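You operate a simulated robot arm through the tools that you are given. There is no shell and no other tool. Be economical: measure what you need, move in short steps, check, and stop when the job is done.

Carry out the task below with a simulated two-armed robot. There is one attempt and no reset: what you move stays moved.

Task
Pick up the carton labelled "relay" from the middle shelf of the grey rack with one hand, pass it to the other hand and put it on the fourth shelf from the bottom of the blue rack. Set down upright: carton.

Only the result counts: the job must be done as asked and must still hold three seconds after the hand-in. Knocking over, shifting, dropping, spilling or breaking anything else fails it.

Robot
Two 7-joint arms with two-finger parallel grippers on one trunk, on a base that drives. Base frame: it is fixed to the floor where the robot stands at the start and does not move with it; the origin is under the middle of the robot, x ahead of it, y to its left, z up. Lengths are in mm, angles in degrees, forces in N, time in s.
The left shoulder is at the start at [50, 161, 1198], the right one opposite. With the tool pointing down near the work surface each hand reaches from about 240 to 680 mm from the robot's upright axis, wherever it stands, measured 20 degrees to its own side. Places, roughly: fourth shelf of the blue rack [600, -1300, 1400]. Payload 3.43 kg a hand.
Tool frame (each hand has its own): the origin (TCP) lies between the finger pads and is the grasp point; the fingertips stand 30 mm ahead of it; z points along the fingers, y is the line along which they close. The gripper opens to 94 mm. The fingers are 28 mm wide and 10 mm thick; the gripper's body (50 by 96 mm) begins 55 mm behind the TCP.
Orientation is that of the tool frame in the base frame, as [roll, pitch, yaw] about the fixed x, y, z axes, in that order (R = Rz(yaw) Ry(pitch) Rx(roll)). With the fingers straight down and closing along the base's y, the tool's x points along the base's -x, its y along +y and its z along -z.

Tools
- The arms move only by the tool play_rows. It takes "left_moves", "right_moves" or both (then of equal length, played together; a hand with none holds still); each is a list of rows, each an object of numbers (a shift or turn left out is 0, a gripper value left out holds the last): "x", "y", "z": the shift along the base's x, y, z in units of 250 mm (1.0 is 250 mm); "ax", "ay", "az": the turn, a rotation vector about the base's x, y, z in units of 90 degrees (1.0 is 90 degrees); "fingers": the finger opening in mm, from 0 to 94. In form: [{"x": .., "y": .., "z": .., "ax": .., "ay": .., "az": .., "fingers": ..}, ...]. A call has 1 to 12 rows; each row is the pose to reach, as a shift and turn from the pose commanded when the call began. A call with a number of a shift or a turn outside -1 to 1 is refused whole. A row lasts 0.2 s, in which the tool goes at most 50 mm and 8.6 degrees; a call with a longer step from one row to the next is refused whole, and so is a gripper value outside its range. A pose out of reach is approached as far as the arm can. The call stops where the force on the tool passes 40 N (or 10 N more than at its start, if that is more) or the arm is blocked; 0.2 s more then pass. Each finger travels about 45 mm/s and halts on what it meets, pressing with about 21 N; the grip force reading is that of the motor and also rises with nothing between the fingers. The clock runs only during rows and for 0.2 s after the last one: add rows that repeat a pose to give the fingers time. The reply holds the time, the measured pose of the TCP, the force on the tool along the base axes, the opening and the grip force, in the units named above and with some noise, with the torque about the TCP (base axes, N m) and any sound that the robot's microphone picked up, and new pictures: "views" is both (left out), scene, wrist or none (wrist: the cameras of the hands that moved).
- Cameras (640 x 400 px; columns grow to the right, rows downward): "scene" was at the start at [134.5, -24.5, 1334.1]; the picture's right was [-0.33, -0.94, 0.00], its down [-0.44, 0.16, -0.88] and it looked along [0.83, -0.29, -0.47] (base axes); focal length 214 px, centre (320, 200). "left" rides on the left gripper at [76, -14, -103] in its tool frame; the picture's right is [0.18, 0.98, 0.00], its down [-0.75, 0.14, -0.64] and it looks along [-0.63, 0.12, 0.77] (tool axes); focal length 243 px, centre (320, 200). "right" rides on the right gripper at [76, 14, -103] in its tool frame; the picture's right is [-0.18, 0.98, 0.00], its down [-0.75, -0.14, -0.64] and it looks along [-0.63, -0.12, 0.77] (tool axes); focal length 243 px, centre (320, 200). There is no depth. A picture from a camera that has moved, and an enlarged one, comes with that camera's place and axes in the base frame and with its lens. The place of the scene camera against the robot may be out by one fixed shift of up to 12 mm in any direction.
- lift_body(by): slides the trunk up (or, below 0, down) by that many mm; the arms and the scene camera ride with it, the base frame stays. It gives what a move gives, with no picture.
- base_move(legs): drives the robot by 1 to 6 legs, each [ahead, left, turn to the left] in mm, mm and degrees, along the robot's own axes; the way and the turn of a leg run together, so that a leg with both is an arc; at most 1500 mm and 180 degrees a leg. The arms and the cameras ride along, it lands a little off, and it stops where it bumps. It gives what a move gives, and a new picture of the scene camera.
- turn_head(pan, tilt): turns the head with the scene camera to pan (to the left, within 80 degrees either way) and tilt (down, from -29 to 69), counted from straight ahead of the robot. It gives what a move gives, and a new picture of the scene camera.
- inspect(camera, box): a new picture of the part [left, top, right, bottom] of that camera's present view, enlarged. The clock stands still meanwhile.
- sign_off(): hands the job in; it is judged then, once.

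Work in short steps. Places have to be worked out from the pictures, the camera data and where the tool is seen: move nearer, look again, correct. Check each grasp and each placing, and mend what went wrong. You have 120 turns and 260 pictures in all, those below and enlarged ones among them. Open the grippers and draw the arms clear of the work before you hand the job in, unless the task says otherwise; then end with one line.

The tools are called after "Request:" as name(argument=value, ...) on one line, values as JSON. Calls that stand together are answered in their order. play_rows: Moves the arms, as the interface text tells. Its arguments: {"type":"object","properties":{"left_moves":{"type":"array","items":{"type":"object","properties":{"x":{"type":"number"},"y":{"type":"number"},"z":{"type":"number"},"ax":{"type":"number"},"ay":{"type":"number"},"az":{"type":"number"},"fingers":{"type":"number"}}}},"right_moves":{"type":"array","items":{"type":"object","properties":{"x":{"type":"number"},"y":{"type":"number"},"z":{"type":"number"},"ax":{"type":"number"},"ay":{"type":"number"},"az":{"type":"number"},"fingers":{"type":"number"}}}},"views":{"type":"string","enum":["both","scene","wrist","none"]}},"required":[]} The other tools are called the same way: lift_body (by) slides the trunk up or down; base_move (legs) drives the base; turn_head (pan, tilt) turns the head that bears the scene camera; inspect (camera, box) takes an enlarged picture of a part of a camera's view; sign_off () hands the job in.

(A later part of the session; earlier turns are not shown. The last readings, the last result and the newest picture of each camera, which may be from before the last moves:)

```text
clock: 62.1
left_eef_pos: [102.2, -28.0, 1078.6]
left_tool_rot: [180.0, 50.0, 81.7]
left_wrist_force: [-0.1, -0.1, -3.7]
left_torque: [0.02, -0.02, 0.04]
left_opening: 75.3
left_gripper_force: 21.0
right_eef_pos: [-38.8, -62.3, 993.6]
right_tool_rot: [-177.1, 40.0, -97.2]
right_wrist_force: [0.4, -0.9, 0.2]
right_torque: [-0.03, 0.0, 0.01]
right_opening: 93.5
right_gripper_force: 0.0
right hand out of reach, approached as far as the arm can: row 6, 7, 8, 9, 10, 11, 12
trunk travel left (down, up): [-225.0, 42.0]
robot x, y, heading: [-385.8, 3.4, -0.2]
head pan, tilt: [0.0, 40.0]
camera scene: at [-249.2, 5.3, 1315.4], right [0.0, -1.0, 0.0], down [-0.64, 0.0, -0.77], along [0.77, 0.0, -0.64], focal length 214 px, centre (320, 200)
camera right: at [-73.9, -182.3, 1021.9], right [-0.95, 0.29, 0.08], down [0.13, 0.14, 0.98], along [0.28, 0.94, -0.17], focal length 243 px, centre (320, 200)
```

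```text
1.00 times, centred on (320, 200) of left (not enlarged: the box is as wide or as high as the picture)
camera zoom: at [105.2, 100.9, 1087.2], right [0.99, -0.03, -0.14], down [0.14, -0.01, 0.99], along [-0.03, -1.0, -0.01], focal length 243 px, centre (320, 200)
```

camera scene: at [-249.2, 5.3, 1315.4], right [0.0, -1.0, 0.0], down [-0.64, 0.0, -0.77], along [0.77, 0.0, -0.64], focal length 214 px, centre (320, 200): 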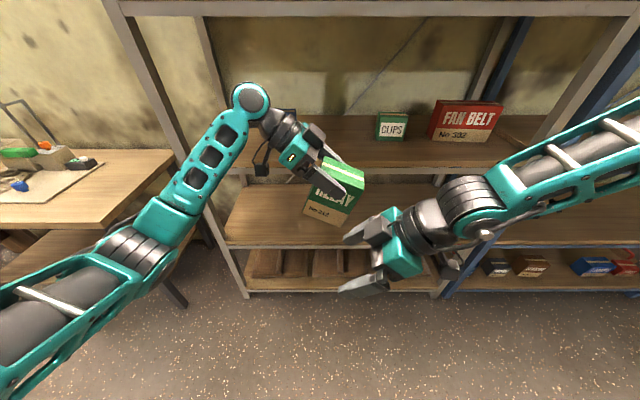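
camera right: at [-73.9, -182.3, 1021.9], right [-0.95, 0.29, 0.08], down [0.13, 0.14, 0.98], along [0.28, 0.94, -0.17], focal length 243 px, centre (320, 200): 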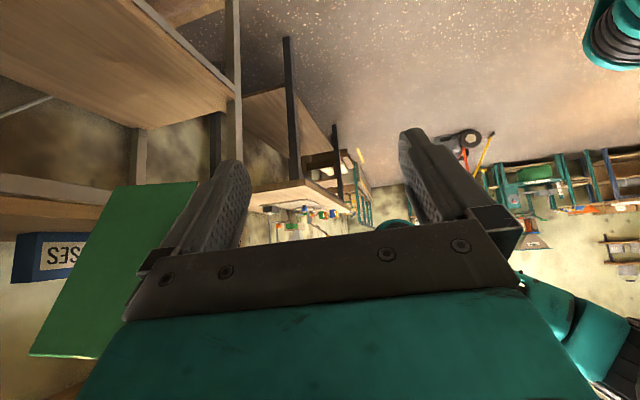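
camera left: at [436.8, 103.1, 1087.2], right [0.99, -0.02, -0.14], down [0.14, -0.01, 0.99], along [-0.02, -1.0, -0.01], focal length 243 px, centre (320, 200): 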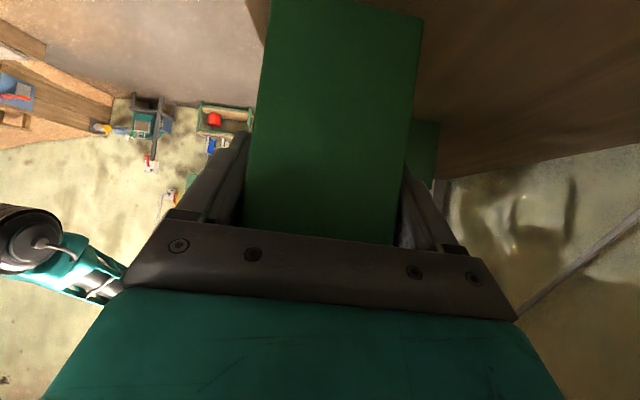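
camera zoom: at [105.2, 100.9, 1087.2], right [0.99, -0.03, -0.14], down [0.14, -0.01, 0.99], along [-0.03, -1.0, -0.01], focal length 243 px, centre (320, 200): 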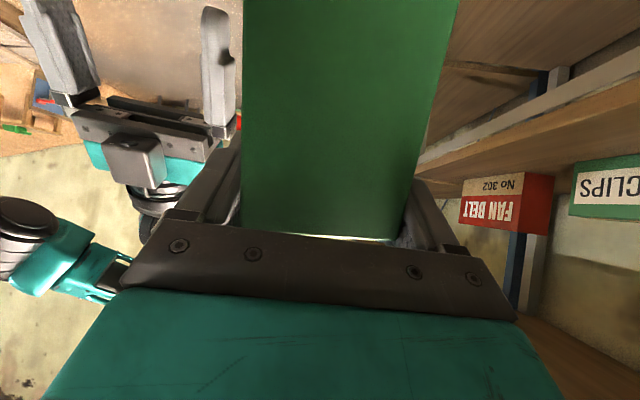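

The carton is still firmly held but tilted ~19° about the grip axis; the right hand is clear. Move the right hand away to the right and test reach in this arm configuration.

Request:
play_rows(right_moves=[{"y": -0.1, "x": -0.04}, {"y": -0.25, "x": -0.04}, {"y": -0.4, "x": 0.0}, {"y": -0.55, "x": 0.04, "z": 0.1}, {"y": -0.7, "x": 0.08, "z": 0.2}, {"y": -0.7, "x": 0.08, "z": 0.3}, {"y": -0.7, "x": 0.08, "z": 0.3}], views="both")

```text
clock: 63.7
left_eef_pos: [102.5, -27.5, 1078.7]
left_tool_rot: [-179.9, 50.0, 81.8]
left_wrist_force: [0.1, 0.0, -3.9]
left_torque: [0.02, 0.02, -0.02]
left_opening: 75.2
left_gripper_force: 21.1
right_eef_pos: [-73.9, -94.3, 981.5]
right_tool_rot: [-177.3, 40.1, -97.2]
right_wrist_force: [0.0, -0.9, -0.4]
right_torque: [0.0, 0.03, 0.02]
right_opening: 93.8
right_gripper_force: 0.1
right hand out of reach, approached as far as the arm can: row 1, 2, 3, 4, 5, 6, 7
trunk travel left (down, up): [-225.0, 42.0]
robot x, y, heading: [-382.4, -0.6, 0.0]
head pan, tilt: [0.0, 40.0]
camera scene: at [-248.9, 5.8, 1315.4], right [0.0, -1.0, 0.0], down [-0.64, 0.0, -0.77], along [0.77, 0.0, -0.64], focal length 214 px, centre (320, 200)
camera right: at [-109.2, -214.1, 1010.4], right [-0.95, 0.29, 0.08], down [0.13, 0.15, 0.98], along [0.27, 0.95, -0.18], focal length 243 px, centre (320, 200)
```

scene: 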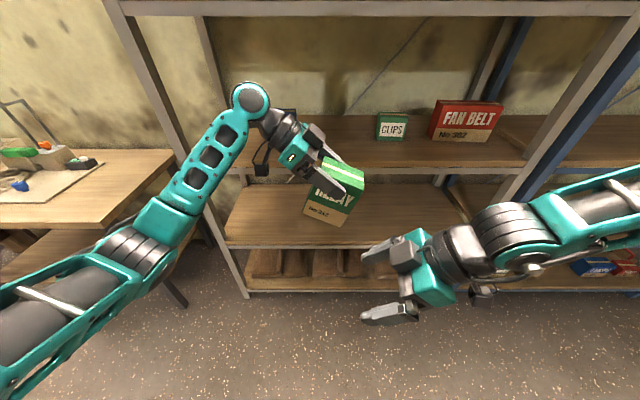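
right: 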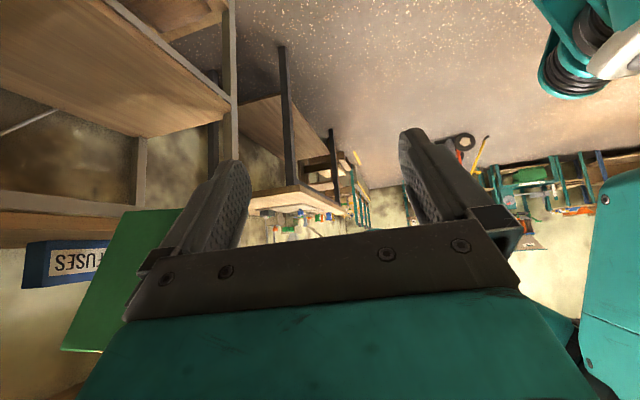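

The right arm cannot go outward in this orientation, so the handover must happen further left (y≈+50). First I'll level the carton by setting it gently back onto the grey shelf front: drive forward, then lower.

Request:
base_move(legs=[[325, 0, 0]])

Request:
inspect(camera="scene", box=[240, 110, 440, 250])

```text
clock: 65.9
left_eef_pos: [430.7, -29.6, 1078.3]
left_tool_rot: [-179.8, 50.0, 81.6]
left_wrist_force: [0.8, 0.5, -4.6]
left_torque: [-0.02, -0.03, 0.0]
left_opening: 75.1
left_gripper_force: 20.7
right_eef_pos: [253.0, -96.5, 982.6]
right_tool_rot: [-177.3, 40.0, -97.3]
right_wrist_force: [0.4, -0.5, 0.1]
right_torque: [0.02, 0.03, 0.0]
right_opening: 94.0
right_gripper_force: 0.0
trunk travel left (down, up): [-225.0, 42.0]
robot x, y, heading: [-56.2, 0.0, -0.1]
head pan, tilt: [0.0, 40.0]
camera scene: at [79.5, 4.3, 1315.3], right [0.0, -1.0, 0.0], down [-0.64, 0.0, -0.77], along [0.77, 0.0, -0.64], focal length 214 px, centre (320, 200)
```

scene: 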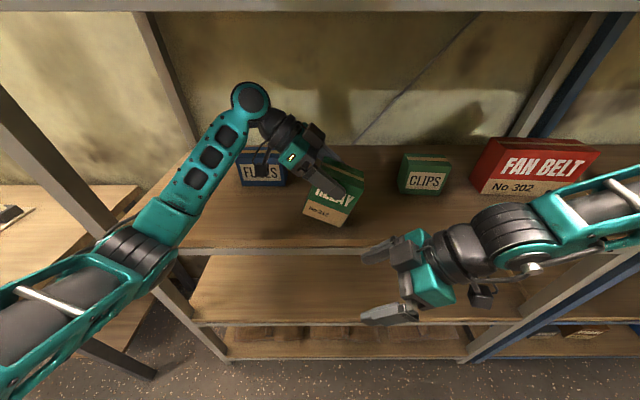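

```text
2.86 times, centred on (340, 180) of scene
camera zoom: at [79.5, 4.3, 1315.3], right [0.0, -1.0, 0.0], down [-0.64, 0.0, -0.77], along [0.77, 0.0, -0.64], focal length 613 px, centre (263, 257)
```

zoom: 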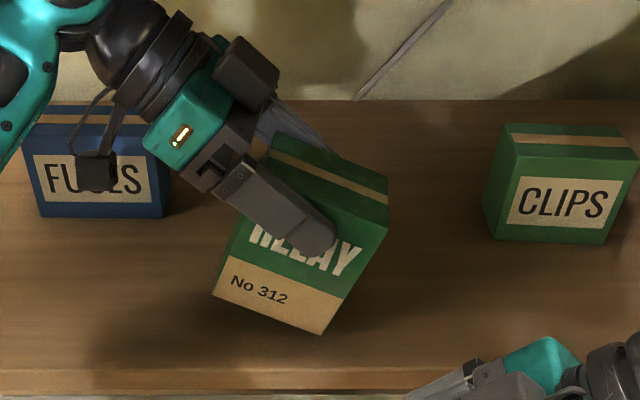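

Corner is ~16 mm above the shelf. Lower slowly ~34 mm so the contact levels the carton.

Request:
play_rows(left_moves=[{"z": -0.02}, {"z": -0.04}, {"z": -0.056}, {"z": -0.072}, {"z": -0.088}, {"z": -0.1}, {"z": -0.11}, {"z": -0.12}, {"z": -0.13}, {"z": -0.138}, {"z": -0.138}], views="none")

Request:
inspect(camera="scene", box=[240, 110, 440, 250])

```text
clock: 68.3
left_eef_pos: [428.6, -29.0, 1045.5]
left_tool_rot: [180.0, 50.0, 81.4]
left_wrist_force: [-0.4, 6.9, 18.2]
left_torque: [-0.1, 0.24, 0.02]
left_opening: 74.1
left_gripper_force: 21.1
right_eef_pos: [252.1, -96.5, 982.8]
right_tool_rot: [-177.1, 40.0, -97.2]
right_wrist_force: [-0.1, 0.4, 0.2]
right_torque: [-0.02, -0.01, 0.0]
right_opening: 94.1
right_gripper_force: 0.0
trunk travel left (down, up): [-225.0, 42.0]
robot x, y, heading: [-52.4, -1.5, -0.2]
head pan, tilt: [0.0, 40.0]
```

```text
2.86 times, centred on (340, 180) of scene
camera zoom: at [77.1, 5.3, 1315.6], right [0.0, -1.0, 0.0], down [-0.64, 0.0, -0.77], along [0.77, 0.0, -0.64], focal length 613 px, centre (263, 257)
```

zoom: 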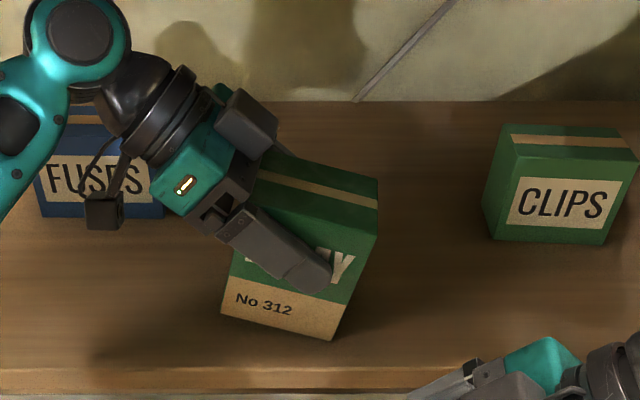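

Partly levelled. Lower a bit more, then release softly so it settles flat.

Request:
play_rows(left_moves=[{"z": -0.012}, {"z": -0.024}, {"z": -0.036}], views="none")

Request:
inspect(camera="scene", box=[240, 110, 440, 250])

```text
clock: 69.1
left_eef_pos: [428.6, -29.0, 1040.7]
left_tool_rot: [179.6, 50.3, 81.3]
left_wrist_force: [-0.6, 11.6, 29.7]
left_torque: [-0.13, 1.0, -0.32]
left_opening: 74.5
left_gripper_force: 21.4
right_eef_pos: [251.8, -96.5, 983.8]
right_tool_rot: [-177.0, 40.0, -97.3]
right_wrist_force: [0.3, 0.8, 0.0]
right_torque: [0.04, -0.01, 0.01]
right_opening: 93.8
right_gripper_force: 0.1
trunk travel left (down, up): [-225.0, 42.0]
robot x, y, heading: [-57.2, -4.2, -0.3]
head pan, tilt: [0.0, 40.0]
```

```text
2.86 times, centred on (340, 180) of scene
camera zoom: at [76.4, 6.0, 1316.0], right [0.0, -1.0, 0.0], down [-0.64, 0.0, -0.77], along [0.77, 0.0, -0.64], focal length 613 px, centre (263, 257)
```

zoom: 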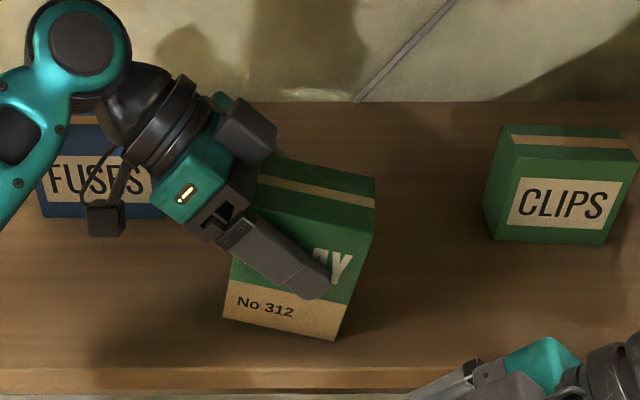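

Ease off slightly and release so it settles.

Request:
play_rows(left_moves=[{"z": 0.012}, {"z": 0.016}, {"z": 0.016, "fingers": 75}, {"z": 0.016, "fingers": 78}, {"z": 0.016, "fingers": 86}, {"z": 0.016, "fingers": 94}, {"z": 0.016, "fingers": 94}], views="wrist")

Request:
inspect(camera="scene", box=[240, 110, 440, 250])

```text
clock: 70.7
left_eef_pos: [429.6, -30.5, 1039.6]
left_tool_rot: [-179.9, 49.8, 81.4]
left_wrist_force: [0.4, 0.1, -0.4]
left_torque: [-0.02, 0.01, 0.03]
left_opening: 94.0
left_gripper_force: 0.1
right_eef_pos: [252.1, -96.3, 982.1]
right_tool_rot: [-177.2, 40.1, -97.3]
right_wrist_force: [-0.2, 0.1, -0.5]
right_torque: [-0.03, 0.02, 0.03]
right_opening: 94.0
right_gripper_force: 0.0
trunk travel left (down, up): [-225.0, 42.0]
robot x, y, heading: [-58.0, -2.0, -0.2]
head pan, tilt: [0.0, 40.0]
camera left: at [433.6, 99.3, 1047.7], right [0.99, -0.03, -0.14], down [0.14, -0.01, 0.99], along [-0.03, -1.0, -0.01], focal length 243 px, centre (320, 200)
```

left: 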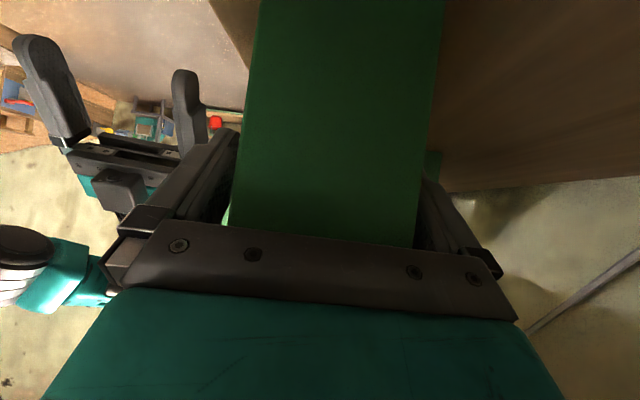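

```text
2.86 times, centred on (340, 180) of scene
camera zoom: at [78.7, 4.3, 1315.4], right [0.0, -1.0, 0.0], down [-0.64, 0.0, -0.77], along [0.77, 0.0, -0.64], focal length 613 px, centre (263, 257)
```

zoom: 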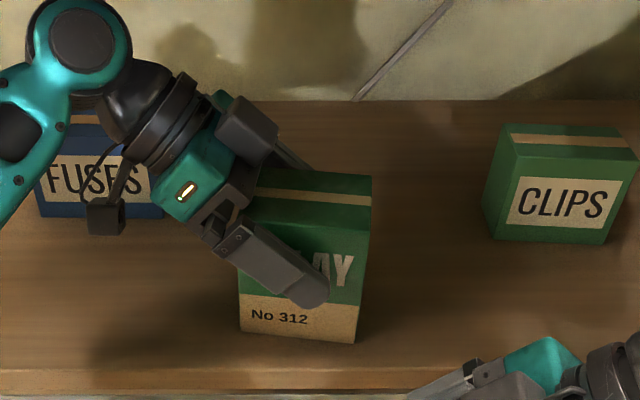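

Carton is upright and flat again. Back the left hand off 22 mm so the fingertips reach mid-carton, regrip harder and lift.

Request:
play_rows(left_moves=[{"y": 0.045}, {"y": 0.09}, {"y": 0.09, "fingers": 70}, {"y": 0.09, "fingers": 40}, {"y": 0.09, "fingers": 20}, {"y": 0.09, "fingers": 20}, {"y": 0.09, "fingers": 20}, {"y": 0.09, "z": 0.01}, {"y": 0.09, "z": 0.03}, {"y": 0.09, "z": 0.06}], views="wrist")

Request:
inspect(camera="scene", box=[240, 110, 440, 250])

```text
clock: 72.9
left_eef_pos: [429.3, -8.2, 1054.0]
left_tool_rot: [-179.7, 49.9, 81.6]
left_wrist_force: [0.1, -0.8, -3.2]
left_torque: [0.08, 0.02, -0.01]
left_opening: 74.6
left_gripper_force: 21.0
right_eef_pos: [254.1, -97.4, 982.3]
right_tool_rot: [-177.2, 40.1, -97.3]
right_wrist_force: [-0.7, -0.6, -0.4]
right_torque: [0.01, 0.01, -0.01]
right_opening: 93.8
right_gripper_force: 0.0
trunk travel left (down, up): [-225.0, 42.0]
robot x, y, heading: [-57.1, 0.1, -0.4]
head pan, tilt: [0.0, 40.0]
camera left: at [433.5, 121.6, 1062.3], right [0.99, -0.03, -0.14], down [0.14, -0.02, 0.99], along [-0.03, -1.0, -0.01], focal length 243 px, centre (320, 200)
```

left: 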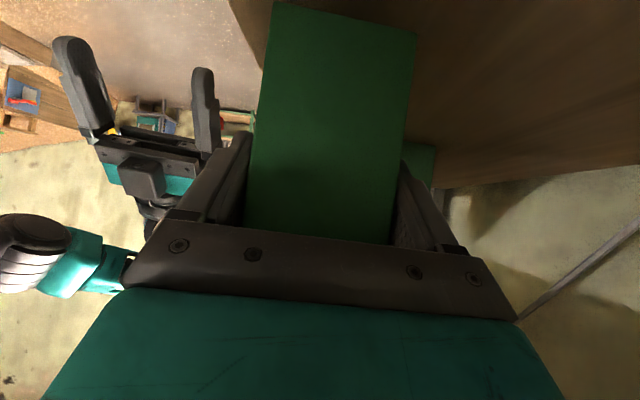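

```text
2.86 times, centred on (340, 180) of scene
camera zoom: at [79.0, 4.2, 1315.4], right [0.0, -1.0, 0.0], down [-0.64, 0.0, -0.77], along [0.77, 0.0, -0.64], focal length 613 px, centre (263, 257)
```

zoom: 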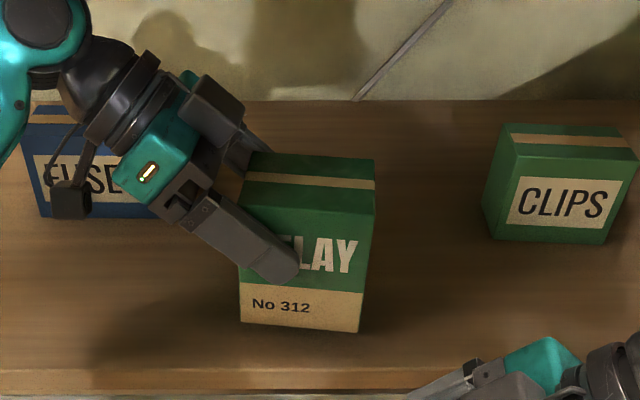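

Held level and lifted. Raise, back out, and shift the left hand to y≈+90 so the handover lies within the right arm's reach.

Request:
play_rows(left_moves=[{"z": 0.04}, {"z": 0.08}, {"z": 0.12}], views="none")

Request:
base_move(legs=[[-340, 0, 0]])

Request:
play_rows(left_moves=[{"y": 0.1}, {"y": 0.2}, {"y": 0.3}, {"y": 0.4}, {"y": 0.4}], views="scene")

```text
clock: 73.7
left_eef_pos: [428.5, -5.2, 1085.0]
left_tool_rot: [-179.9, 49.8, 81.5]
left_wrist_force: [0.3, -0.2, -3.6]
left_torque: [0.09, -0.02, 0.0]
left_opening: 74.4
left_gripper_force: 20.9
right_eef_pos: [252.7, -96.7, 981.6]
right_tool_rot: [-177.2, 40.1, -97.3]
right_wrist_force: [0.6, -0.3, 0.6]
right_torque: [-0.02, 0.0, 0.02]
right_opening: 94.0
right_gripper_force: 0.0
trunk travel left (down, up): [-225.0, 42.0]
robot x, y, heading: [-56.6, -2.6, -0.5]
head pan, tilt: [0.0, 40.0]
```

```text
clock: 75.9
left_eef_pos: [91.4, -6.1, 1083.2]
left_tool_rot: [-179.9, 50.0, 81.6]
left_wrist_force: [-0.6, 0.7, -3.9]
left_torque: [0.1, -0.01, 0.02]
left_opening: 74.3
left_gripper_force: 21.0
right_eef_pos: [-83.3, -94.1, 982.2]
right_tool_rot: [-177.2, 40.1, -97.2]
right_wrist_force: [0.2, -0.3, 0.9]
right_torque: [0.0, 0.01, -0.03]
right_opening: 93.9
right_gripper_force: 0.1
trunk travel left (down, up): [-225.0, 42.0]
robot x, y, heading: [-392.3, 1.9, -0.1]
head pan, tilt: [0.0, 40.0]
camera scene: at [-258.3, 5.9, 1315.5], right [0.0, -1.0, 0.0], down [-0.64, 0.0, -0.77], along [0.77, 0.0, -0.64], focal length 214 px, centre (320, 200)
```

scene: 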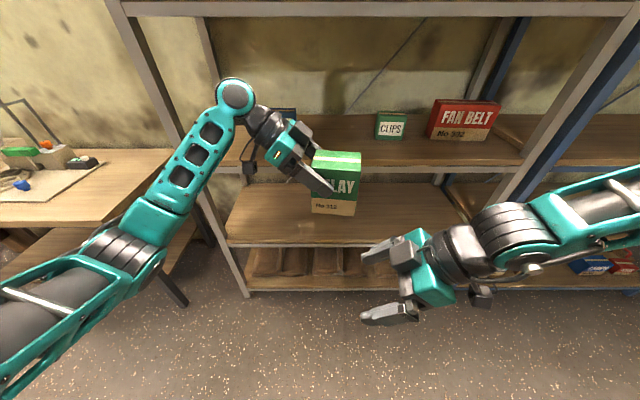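

```text
clock: 77.1
left_eef_pos: [93.3, 96.1, 1084.0]
left_tool_rot: [-180.0, 49.9, 81.6]
left_wrist_force: [0.1, 0.3, -4.0]
left_torque: [0.11, -0.02, 0.0]
left_opening: 74.1
left_gripper_force: 21.2
right_eef_pos: [-83.3, -95.4, 981.5]
right_tool_rot: [-177.4, 40.1, -97.2]
right_wrist_force: [-0.3, -0.7, -0.3]
right_torque: [0.01, 0.03, -0.05]
right_opening: 93.9
right_gripper_force: 0.1
trunk travel left (down, up): [-225.0, 42.0]
robot x, y, heading: [-390.6, 3.1, -0.2]
head pan, tilt: [0.0, 40.0]
camera scene: at [-257.8, 5.7, 1315.4], right [0.0, -1.0, 0.0], down [-0.64, 0.0, -0.77], along [0.77, 0.0, -0.64], focal length 214 px, centre (320, 200)
```

scene: 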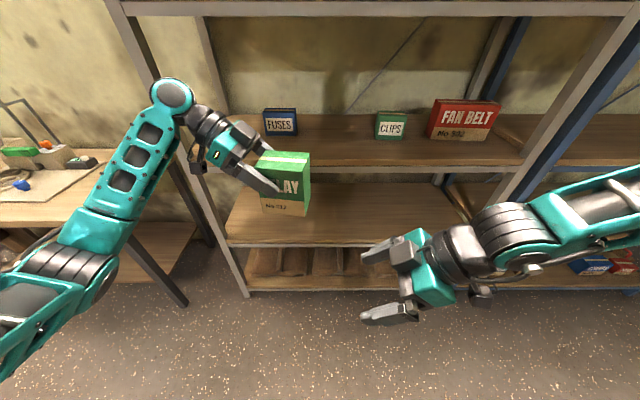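

Now bring the right hand forward and up toward its pre-grasp, checking reach.

Request:
play_rows(right_moves=[{"x": 0.1, "y": 0.05, "z": 0.1}, {"x": 0.2, "y": 0.1, "z": 0.2}, {"x": 0.3, "y": 0.14, "z": 0.3}, {"x": 0.4, "y": 0.16, "z": 0.4}, {"x": 0.5, "y": 0.16, "z": 0.5}, {"x": 0.5, "y": 0.16, "z": 0.5}], views="both")

```text
clock: 78.5
left_eef_pos: [92.2, 96.5, 1085.3]
left_tool_rot: [-179.8, 50.0, 81.7]
left_wrist_force: [-0.2, 0.2, -3.9]
left_torque: [0.09, -0.01, -0.03]
left_opening: 74.4
left_gripper_force: 21.7
right_eef_pos: [-33.2, -2.9, 1068.5]
right_tool_rot: [-173.7, 38.9, -95.0]
right_wrist_force: [-0.6, 0.6, 0.2]
right_torque: [0.0, -0.01, 0.03]
right_opening: 94.1
right_gripper_force: 0.0
right hand out of reach, approached as far as the arm can: row 1, 2, 3, 4, 5, 6
trunk travel left (down, up): [-225.0, 42.0]
robot x, y, heading: [-388.8, -1.5, -0.2]
head pan, tilt: [0.0, 40.0]
camera scene: at [-257.5, 7.2, 1315.3], right [0.0, -1.0, 0.0], down [-0.64, 0.0, -0.77], along [0.77, 0.0, -0.64], focal length 214 px, centre (320, 200)
camera right: at [-70.2, -121.6, 1098.4], right [-0.95, 0.3, 0.03], down [0.08, 0.17, 0.98], along [0.29, 0.94, -0.19], focal length 243 px, centre (320, 200)
```

scene: 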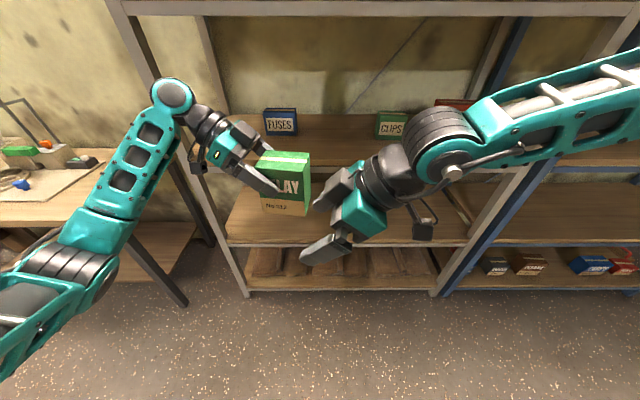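
right: 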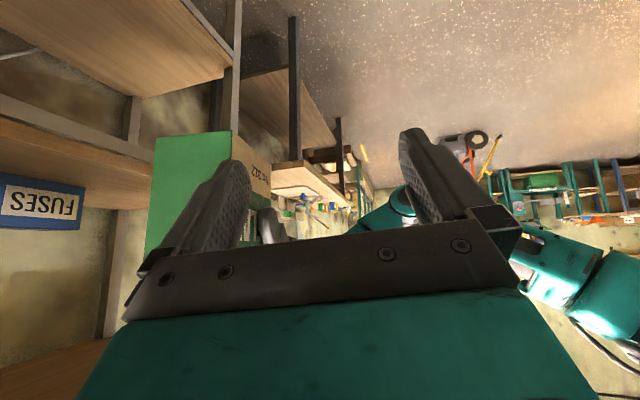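

The right arm is in a bad branch. I'll mirror exactly the sequence which worked for the left arm: first move the left hand with the carton further left, and turn the right hand back to forward-pointing.

Request:
play_rows(left_moves=[{"y": 0.1}, {"y": 0.2}, {"y": 0.3}, {"y": 0.4}, {"y": 0.4}], views="none")

Request:
play_rows(right_moves=[{"az": -0.085}, {"az": -0.17}, {"az": -0.255}, {"az": -0.34}, {"az": -0.425}, {"az": -0.51}, {"az": -0.595}, {"az": -0.68}, {"az": -0.765}, {"az": -0.85}, {"az": -0.92}, {"az": -0.92}], views="scene")

```text
clock: 79.7
left_eef_pos: [92.0, 194.7, 1084.1]
left_tool_rot: [-179.9, 49.9, 81.6]
left_wrist_force: [0.3, -0.7, -3.9]
left_torque: [0.11, 0.0, 0.02]
left_opening: 74.4
left_gripper_force: 21.2
right_eef_pos: [-33.2, -4.6, 1069.7]
right_tool_rot: [-173.6, 39.0, -94.9]
right_wrist_force: [-0.2, -1.1, -0.8]
right_torque: [0.0, -0.01, 0.01]
right_opening: 94.1
right_gripper_force: 0.1
trunk travel left (down, up): [-225.0, 42.0]
robot x, y, heading: [-390.8, 0.7, -0.1]
head pan, tilt: [0.0, 40.0]
```

```text
clock: 82.3
left_eef_pos: [93.1, 195.7, 1085.0]
left_tool_rot: [180.0, 49.9, 81.6]
left_wrist_force: [-0.3, 0.2, -3.8]
left_torque: [0.12, -0.01, -0.03]
left_opening: 74.4
left_gripper_force: 20.6
right_eef_pos: [-31.0, -2.2, 1069.1]
right_tool_rot: [-173.5, 39.0, -177.8]
right_wrist_force: [-0.3, -0.1, -0.6]
right_torque: [0.03, -0.01, -0.01]
right_opening: 93.9
right_gripper_force: 0.1
trunk travel left (down, up): [-225.0, 42.0]
robot x, y, heading: [-387.3, -2.1, -0.2]
head pan, tilt: [0.0, 40.0]
camera scene: at [-257.9, 5.9, 1315.4], right [0.0, -1.0, 0.0], down [-0.64, 0.0, -0.77], along [0.77, 0.0, -0.64], focal length 214 px, centre (320, 200)
```

scene: 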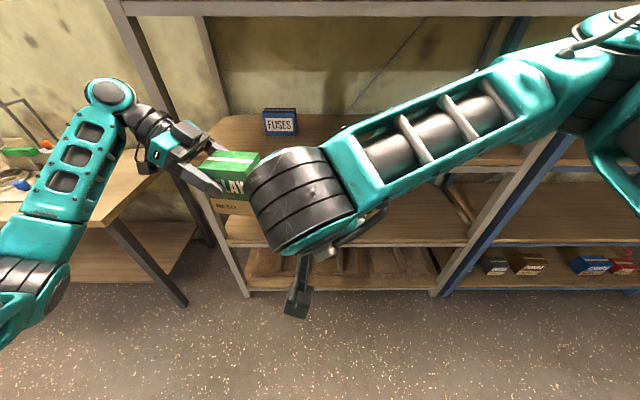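

Right is now forward-pointing near the mid-line. Repeat the left arm's swing, mirrored (moving outward and up while turning).

Request:
play_rows(right_moves=[{"az": 0.085, "y": -0.05, "z": 0.03}, {"az": 0.17, "y": -0.1, "z": 0.06}, {"az": 0.255, "y": -0.15, "z": 0.09}, {"az": 0.34, "y": -0.2, "z": 0.12}, {"az": 0.425, "y": -0.25, "z": 0.15}, {"az": 0.51, "y": -0.3, "z": 0.18}, {"az": 0.595, "y": -0.35, "z": 0.2}, {"az": 0.68, "y": -0.4, "z": 0.22}, {"az": 0.765, "y": -0.45, "z": 0.24}, {"az": 0.85, "y": -0.45, "z": 0.24}, {"az": 0.9, "y": -0.45, "z": 0.24}], views="scene")

```text
clock: 84.7
left_eef_pos: [91.8, 196.4, 1084.5]
left_tool_rot: [-179.9, 50.0, 81.7]
left_wrist_force: [0.3, -0.1, -3.8]
left_torque: [0.09, -0.05, -0.01]
left_opening: 74.3
left_gripper_force: 21.0
right_eef_pos: [-53.8, -73.3, 1127.5]
right_tool_rot: [-171.4, 37.4, -101.4]
right_wrist_force: [0.1, 0.5, 0.3]
right_torque: [0.01, 0.0, 0.05]
right_opening: 93.9
right_gripper_force: 0.0
right hand out of reach, approached as far as the arm can: row 9, 10, 11
trunk travel left (down, up): [-225.0, 42.0]
robot x, y, heading: [-388.1, 2.1, -0.2]
head pan, tilt: [0.0, 40.0]
camera scene: at [-257.5, 7.6, 1315.3], right [0.0, -1.0, 0.0], down [-0.64, 0.0, -0.77], along [0.77, 0.0, -0.64], focal length 214 px, centre (320, 200)
```

scene: 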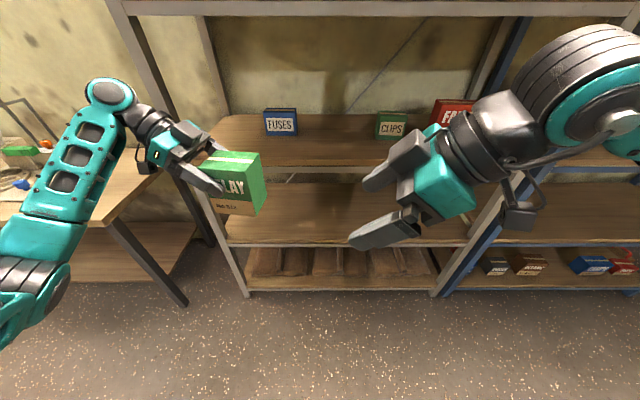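

The limit is likely the elbow fold (wrist too near the shoulder). Go forward and slightly left from here instead of outward.

Request:
play_rows(right_moves=[{"x": 0.1, "y": 0.12}, {"x": 0.2, "y": 0.24}, {"x": 0.35, "y": 0.24}, {"x": 0.5, "y": 0.24}, {"x": 0.6, "y": 0.24}], views="scene")

```text
clock: 85.9
left_eef_pos: [92.6, 195.4, 1084.1]
left_tool_rot: [-179.8, 49.9, 81.6]
left_wrist_force: [-0.1, -0.1, -4.2]
left_torque: [0.11, -0.01, 0.0]
left_opening: 74.6
left_gripper_force: 21.0
right_eef_pos: [16.6, -15.4, 1127.1]
right_tool_rot: [-171.3, 37.5, -101.6]
right_wrist_force: [-0.1, 0.7, 0.1]
right_torque: [-0.01, 0.02, -0.01]
right_opening: 94.0
right_gripper_force: 0.0
right hand out of reach, approached as far as the arm can: row 3, 4, 5
trunk travel left (down, up): [-225.0, 42.0]
robot x, y, heading: [-389.3, -2.3, -0.2]
head pan, tilt: [0.0, 40.0]
camera scene: at [-257.9, 6.0, 1315.4], right [0.0, -1.0, 0.0], down [-0.64, 0.0, -0.77], along [0.77, 0.0, -0.64], focal length 214 px, centre (320, 200)
```

scene: 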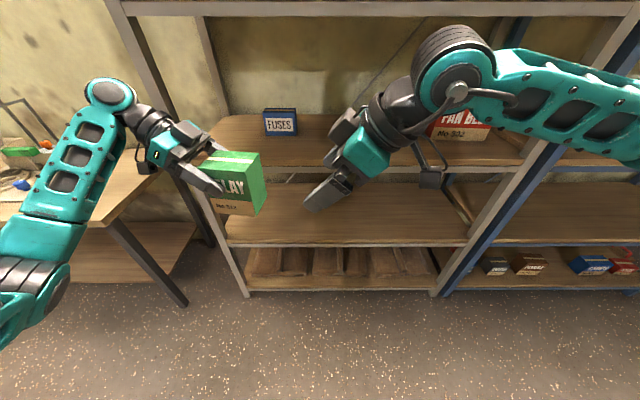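

Reachable at (17,-15,1127). Straighten the right hand's tilt (7°) and lower it a bit; the left hand will bring the carton to it.

Request:
play_rows(right_moves=[{"ay": 0.04, "z": -0.06}, {"ay": 0.08, "z": -0.12}, {"ay": 0.08, "z": -0.16}, {"ay": 0.08, "z": -0.16}], views="none")

Request:
play_rows(left_moves=[{"y": -0.1, "x": -0.04, "az": -0.03}, {"y": -0.2, "x": -0.08, "z": -0.05, "az": -0.06}, {"y": -0.26, "x": -0.12, "z": -0.1, "az": -0.095}, {"y": -0.26, "x": -0.12, "z": -0.16, "az": -0.095}, {"y": -0.26, "x": -0.12, "z": -0.16, "az": -0.095}], views="scene")

Request:
inspect(camera="right", box=[0, 0, 640, 400])

```text
clock: 86.9
left_eef_pos: [92.3, 195.5, 1084.2]
left_tool_rot: [-179.9, 49.9, 81.6]
left_wrist_force: [-0.3, -0.5, -4.1]
left_torque: [0.1, -0.02, -0.02]
left_opening: 74.3
left_gripper_force: 20.9
right_eef_pos: [17.2, -16.0, 1118.7]
right_tool_rot: [-173.5, 37.2, -103.4]
right_wrist_force: [0.0, 0.5, -0.5]
right_torque: [-0.01, -0.01, 0.01]
right_opening: 93.7
right_gripper_force: 0.1
right hand out of reach, approached as far as the arm can: row 1, 2, 3, 4
trunk travel left (down, up): [-225.0, 42.0]
robot x, y, heading: [-393.1, 1.1, -0.1]
head pan, tilt: [0.0, 40.0]
```

```text
clock: 88.1
left_eef_pos: [62.8, 130.3, 1045.1]
left_tool_rot: [-180.0, 50.0, 73.1]
left_wrist_force: [0.0, -0.2, -5.0]
left_torque: [0.08, -0.02, -0.02]
left_opening: 74.4
left_gripper_force: 21.0
right_eef_pos: [15.5, -16.4, 1118.5]
right_tool_rot: [-173.7, 37.3, -103.3]
right_wrist_force: [0.9, 0.1, 0.2]
right_torque: [-0.01, -0.02, -0.06]
right_opening: 93.8
right_gripper_force: 0.0
trunk travel left (down, up): [-225.0, 42.0]
robot x, y, heading: [-391.4, -2.2, -0.5]
head pan, tilt: [0.0, 40.0]
camera scene: at [-257.9, 5.9, 1315.4], right [0.0, -1.0, 0.0], down [-0.64, 0.0, -0.77], along [0.77, 0.0, -0.64], focal length 214 px, centre (320, 200)
```

scene: 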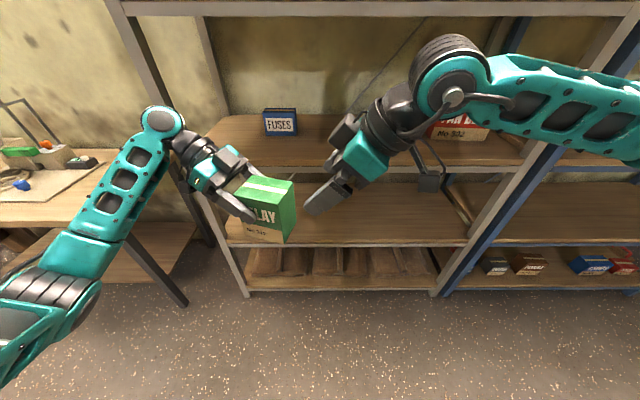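

```text
1.00 times, centred on (320, 200) of right (not enlarged: the box is as wide or as high as the picture)
camera zoom: at [-36.5, -127.2, 1152.7], right [-0.9, 0.43, 0.02], down [0.11, 0.18, 0.98], along [0.42, 0.88, -0.21], focal length 243 px, centre (320, 200)
```

zoom: 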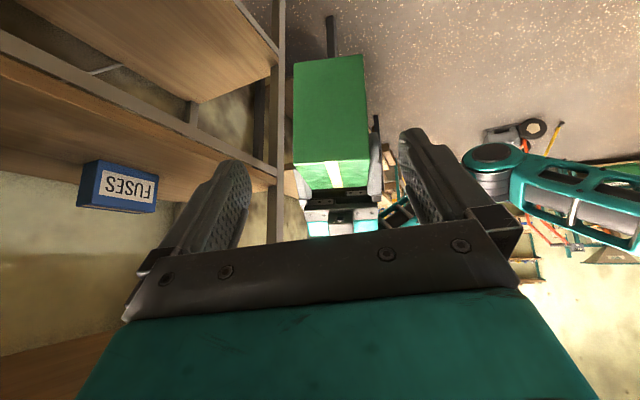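

The right camera looks straight at the carton's end face, nicely between the fingers. Roll the left hand 5° to match the right hand's tilt and move to the start of the joining path.

Request:
play_rows(left_moves=[{"x": -0.016, "y": -0.08, "z": 0.02, "ax": -0.008, "ay": -0.026}, {"x": -0.033, "y": -0.157, "z": 0.04, "ax": -0.016, "ay": -0.053}, {"x": -0.033, "y": -0.157, "z": 0.04, "ax": -0.016, "ay": -0.053}], views="scene")

Request:
inspect(camera="right", box=[0, 0, 640, 400])

Request:
inspect(camera="scene", box=[200, 110, 420, 270])

```text
clock: 88.9
left_eef_pos: [53.7, 90.3, 1056.6]
left_tool_rot: [172.4, 49.7, 67.2]
left_wrist_force: [-0.5, 0.0, -3.9]
left_torque: [0.1, -0.02, 0.0]
left_opening: 74.5
left_gripper_force: 21.1
right_eef_pos: [17.2, -16.4, 1119.6]
right_tool_rot: [-173.6, 37.2, -103.2]
right_wrist_force: [0.5, 0.4, 0.9]
right_torque: [0.01, -0.01, 0.02]
right_opening: 94.0
right_gripper_force: 0.1
trunk travel left (down, up): [-225.0, 42.0]
robot x, y, heading: [-391.1, 2.3, -0.2]
head pan, tilt: [0.0, 40.0]
camera scene: at [-257.8, 6.0, 1315.4], right [0.0, -1.0, 0.0], down [-0.64, 0.0, -0.77], along [0.77, 0.0, -0.64], focal length 214 px, centre (320, 200)
```

scene: 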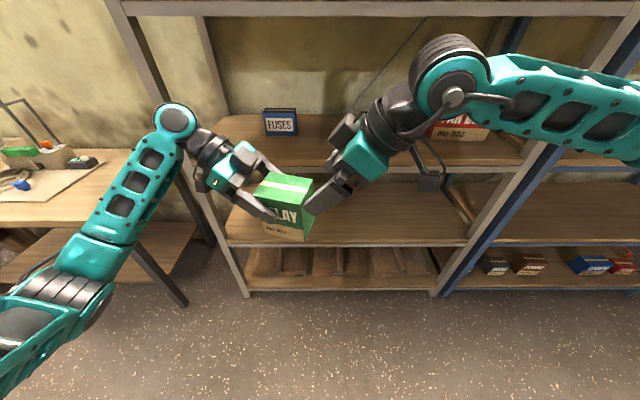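

```text
1.00 times, centred on (320, 200) of right (not enlarged: the box is as wide or as high as the picture)
camera zoom: at [-36.4, -127.1, 1152.7], right [-0.9, 0.43, 0.02], down [0.11, 0.18, 0.98], along [0.42, 0.88, -0.21], focal length 243 px, centre (320, 200)
```

zoom: 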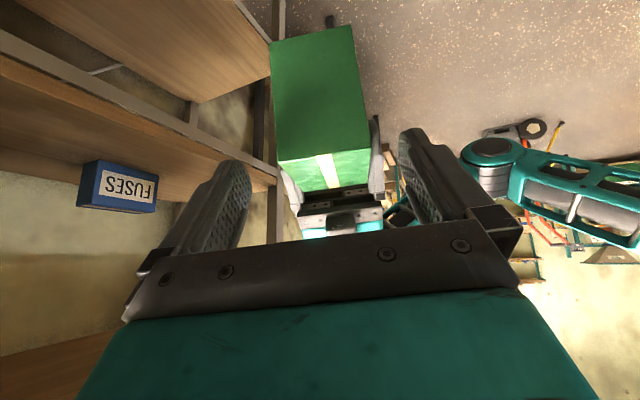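

```text
2.50 times, centred on (310, 190) of scene
camera zoom: at [-257.8, 6.0, 1315.4], right [0.0, -1.0, 0.0], down [-0.64, 0.0, -0.77], along [0.77, 0.0, -0.64], focal length 536 px, centre (345, 225)
```

zoom: 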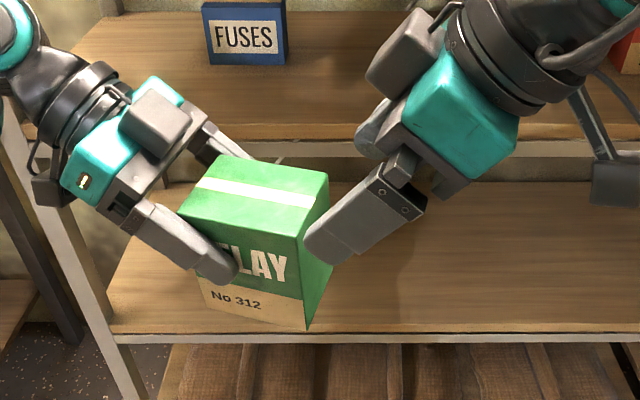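

The mid-plane alignment checks out (predicted plane matches the face centreline). Join along the right tool axis: first 70 mm.

Request:
play_rows(left_moves=[{"x": -0.017, "y": -0.039, "z": 0.055}, {"x": -0.034, "y": -0.079, "z": 0.111}, {"x": -0.051, "y": -0.118, "z": 0.166}, {"x": -0.069, "y": -0.157, "z": 0.221}, {"x": -0.069, "y": -0.157, "z": 0.221}], views="none")

Request:
inspect(camera="right", box=[0, 0, 640, 400])

Request:
inspect(camera="scene", box=[220, 90, 440, 250])

```text
clock: 90.1
left_eef_pos: [36.3, 51.5, 1109.4]
left_tool_rot: [172.4, 49.6, 67.2]
left_wrist_force: [-0.2, 0.2, -3.2]
left_torque: [0.12, -0.04, 0.0]
left_opening: 74.3
left_gripper_force: 20.7
right_eef_pos: [16.0, -16.1, 1117.6]
right_tool_rot: [-173.6, 37.1, -103.3]
right_wrist_force: [0.2, 0.2, -0.2]
right_torque: [-0.01, -0.04, 0.03]
right_opening: 93.8
right_gripper_force: 0.1
trunk travel left (down, up): [-225.0, 42.0]
robot x, y, heading: [-390.9, -2.2, -0.1]
head pan, tilt: [0.0, 40.0]
```

```text
1.00 times, centred on (320, 200) of right (not enlarged: the box is as wide or as high as the picture)
camera zoom: at [-36.4, -127.1, 1152.7], right [-0.9, 0.43, 0.02], down [0.11, 0.18, 0.98], along [0.42, 0.88, -0.21], focal length 243 px, centre (320, 200)
```

zoom: 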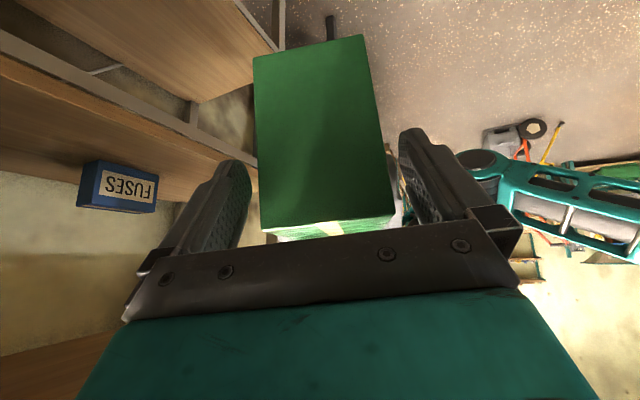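

```text
2.50 times, centred on (330, 170) of scene
camera zoom: at [-257.8, 6.0, 1315.4], right [0.0, -1.0, 0.0], down [-0.64, 0.0, -0.77], along [0.77, 0.0, -0.64], focal length 536 px, centre (295, 275)
```

zoom: 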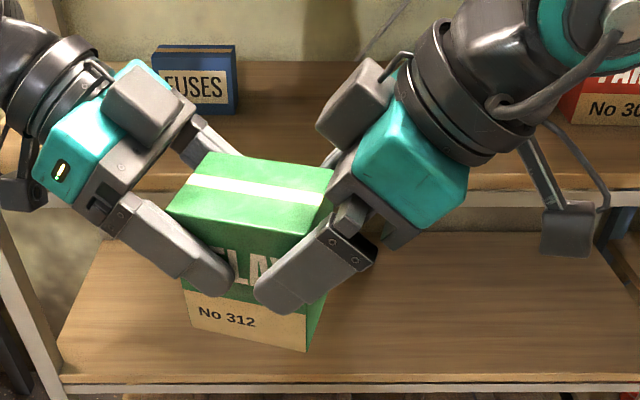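

The right fingers straddle the carton with equal gaps and clear of the left finger. Move 5 mm further and close the right hand.

Request:
play_rows(left_moves=[{"x": -0.005, "y": -0.011, "z": 0.016}, {"x": -0.005, "y": -0.011, "z": 0.016}, {"x": -0.005, "y": -0.011, "z": 0.016}, {"x": -0.005, "y": -0.011, "z": 0.016}, {"x": -0.005, "y": -0.011, "z": 0.016}, {"x": -0.005, "y": -0.011, "z": 0.016}, {"x": -0.005, "y": -0.011, "z": 0.016}], right_moves=[{"fingers": 94}, {"fingers": 85}, {"fingers": 78}, {"fingers": 60}, {"fingers": 30}, {"fingers": 20}, {"fingers": 20}], views="none")

Request:
inspect(camera="right", box=[0, 0, 640, 400])

Request:
inspect(camera="scene", box=[220, 90, 440, 250])

```text
clock: 91.7
left_eef_pos: [35.3, 49.4, 1115.0]
left_tool_rot: [172.4, 49.6, 67.4]
left_wrist_force: [8.2, -2.3, -4.3]
left_torque: [0.05, -0.05, 0.49]
left_opening: 74.4
left_gripper_force: 20.5
right_eef_pos: [15.3, -15.3, 1117.8]
right_tool_rot: [-173.7, 37.2, -103.2]
right_wrist_force: [-8.0, 4.2, -0.2]
right_torque: [0.09, 0.07, 0.19]
right_opening: 74.4
right_gripper_force: 20.7
trunk travel left (down, up): [-225.0, 42.0]
robot x, y, heading: [-391.0, -1.9, -0.1]
head pan, tilt: [0.0, 40.0]
```

```text
1.00 times, centred on (320, 200) of right (not enlarged: the box is as wide or as high as the picture)
camera zoom: at [-36.9, -126.9, 1152.6], right [-0.9, 0.43, 0.02], down [0.11, 0.18, 0.98], along [0.41, 0.88, -0.21], focal length 243 px, centre (320, 200)
```

zoom: 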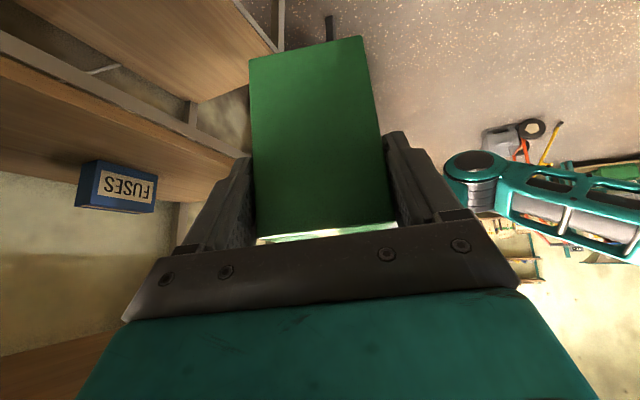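

```text
2.50 times, centred on (330, 170) of scene
camera zoom: at [-257.9, 5.9, 1315.4], right [0.0, -1.0, 0.0], down [-0.64, 0.0, -0.77], along [0.77, 0.0, -0.64], focal length 536 px, centre (295, 275)
```

zoom: 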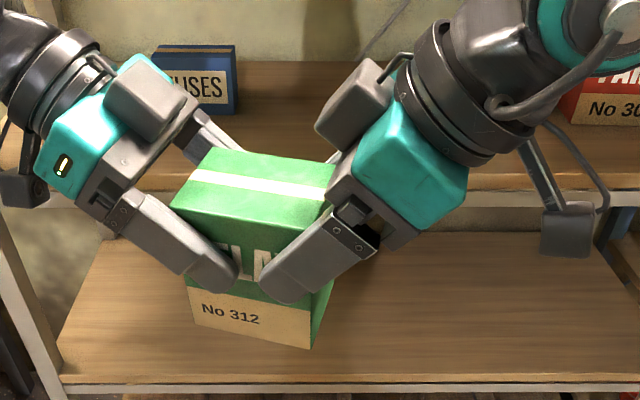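

Both hands grip at 74.4 mm. Open the left hand and check the right carries the weight.

Request:
play_rows(left_moves=[{"fingers": 76}, {"fingers": 80}, {"fingers": 88}, {"fingers": 94}, {"fingers": 94}], views="scene")

```text
clock: 92.9
left_eef_pos: [34.7, 48.3, 1113.8]
left_tool_rot: [172.4, 49.7, 67.2]
left_wrist_force: [0.5, 0.3, -0.6]
left_torque: [-0.01, 0.01, -0.01]
left_opening: 94.1
left_gripper_force: 0.0
right_eef_pos: [17.0, -16.7, 1119.1]
right_tool_rot: [-173.7, 37.2, -103.3]
right_wrist_force: [0.8, 0.9, 0.2]
right_torque: [-0.14, 0.05, -0.03]
right_opening: 74.2
right_gripper_force: 21.0
trunk travel left (down, up): [-225.0, 42.0]
robot x, y, heading: [-388.9, 2.2, -0.4]
head pan, tilt: [0.0, 40.0]
camera scene: at [-257.9, 5.9, 1315.4], right [0.0, -1.0, 0.0], down [-0.64, 0.0, -0.77], along [0.77, 0.0, -0.64], focal length 214 px, centre (320, 200)
```

scene: 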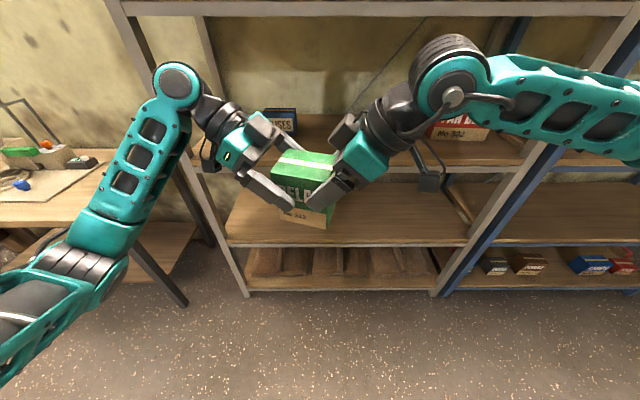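

Right wrist shows little weight; check closely.

Request:
inspect(camera="scene", box=[220, 90, 440, 250])

Request:
inspect(camera="left", box=[0, 0, 640, 400])

Request:
inspect(camera="right", box=[0, 0, 640, 400])

```text
2.50 times, centred on (330, 170) of scene
camera zoom: at [-257.9, 5.9, 1315.4], right [0.0, -1.0, 0.0], down [-0.64, 0.0, -0.77], along [0.77, 0.0, -0.64], focal length 536 px, centre (295, 275)
```

zoom: 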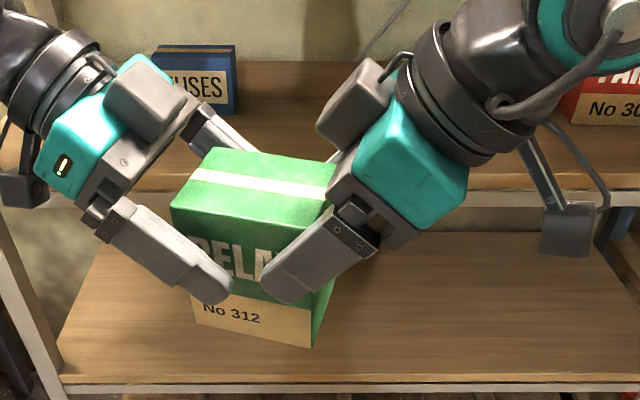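

```text
1.00 times, centred on (320, 200) of left (not enlarged: the box is as wide or as high as the picture)
camera zoom: at [57.8, 175.7, 1119.9], right [0.98, -0.18, -0.06], down [0.06, -0.01, 1.0], along [-0.18, -0.98, 0.0], focal length 243 px, centre (320, 200)
```

zoom: 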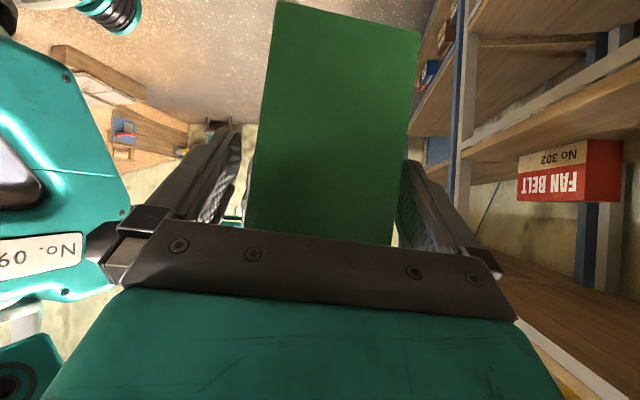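

```text
1.00 times, centred on (320, 200) of right (not enlarged: the box is as wide or as high as the picture)
camera zoom: at [-36.5, -127.3, 1152.7], right [-0.9, 0.43, 0.02], down [0.11, 0.18, 0.98], along [0.42, 0.88, -0.21], focal length 243 px, centre (320, 200)
```

zoom: 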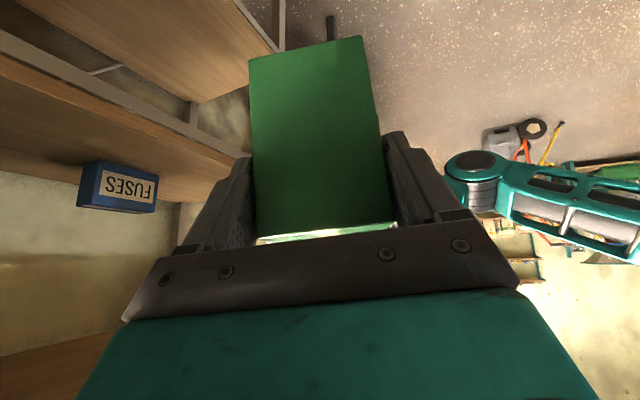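

The right hand alone holds it (left fingers show gaps on both sides). Withdraw the left hand along its own axis.

Request:
play_rows(left_moves=[{"x": 0.02, "y": 0.09, "z": 0.077}, {"x": 0.041, "y": 0.18, "z": 0.154}, {"x": 0.062, "y": 0.27, "z": 0.231}, {"x": 0.082, "y": 0.36, "z": 0.308}, {"x": 0.082, "y": 0.5, "z": 0.308}, {"x": 0.082, "y": 0.62, "z": 0.25}], views="scene")

Request:
inspect(camera="scene", box=[220, 90, 440, 250])

```text
clock: 94.3
left_eef_pos: [55.7, 203.6, 1176.4]
left_tool_rot: [172.3, 49.7, 67.2]
left_wrist_force: [-0.3, 0.6, -0.6]
left_torque: [0.03, -0.01, 0.0]
left_opening: 93.9
left_gripper_force: 0.1
right_eef_pos: [16.6, -15.3, 1119.1]
right_tool_rot: [-173.5, 37.2, -103.2]
right_wrist_force: [-0.1, -0.5, 0.5]
right_torque: [-0.15, 0.06, -0.02]
right_opening: 73.9
right_gripper_force: 20.9
trunk travel left (down, up): [-225.0, 42.0]
robot x, y, heading: [-390.5, 0.6, -0.4]
head pan, tilt: [0.0, 40.0]
camera scene: at [-257.9, 6.3, 1315.4], right [0.0, -1.0, 0.0], down [-0.64, 0.0, -0.77], along [0.77, 0.0, -0.64], focal length 214 px, centre (320, 200)
```

scene: 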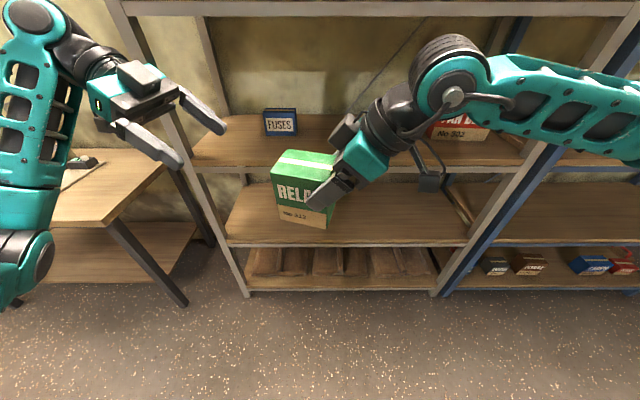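

```text
2.50 times, centred on (330, 170) of scene
camera zoom: at [-257.9, 6.3, 1315.4], right [0.0, -1.0, 0.0], down [-0.64, 0.0, -0.77], along [0.77, 0.0, -0.64], focal length 536 px, centre (295, 275)
```

zoom: 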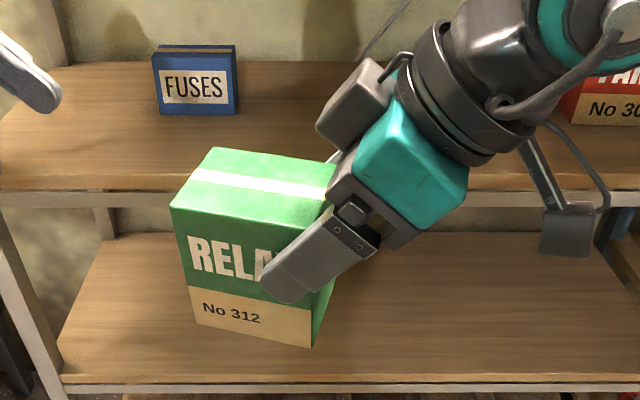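

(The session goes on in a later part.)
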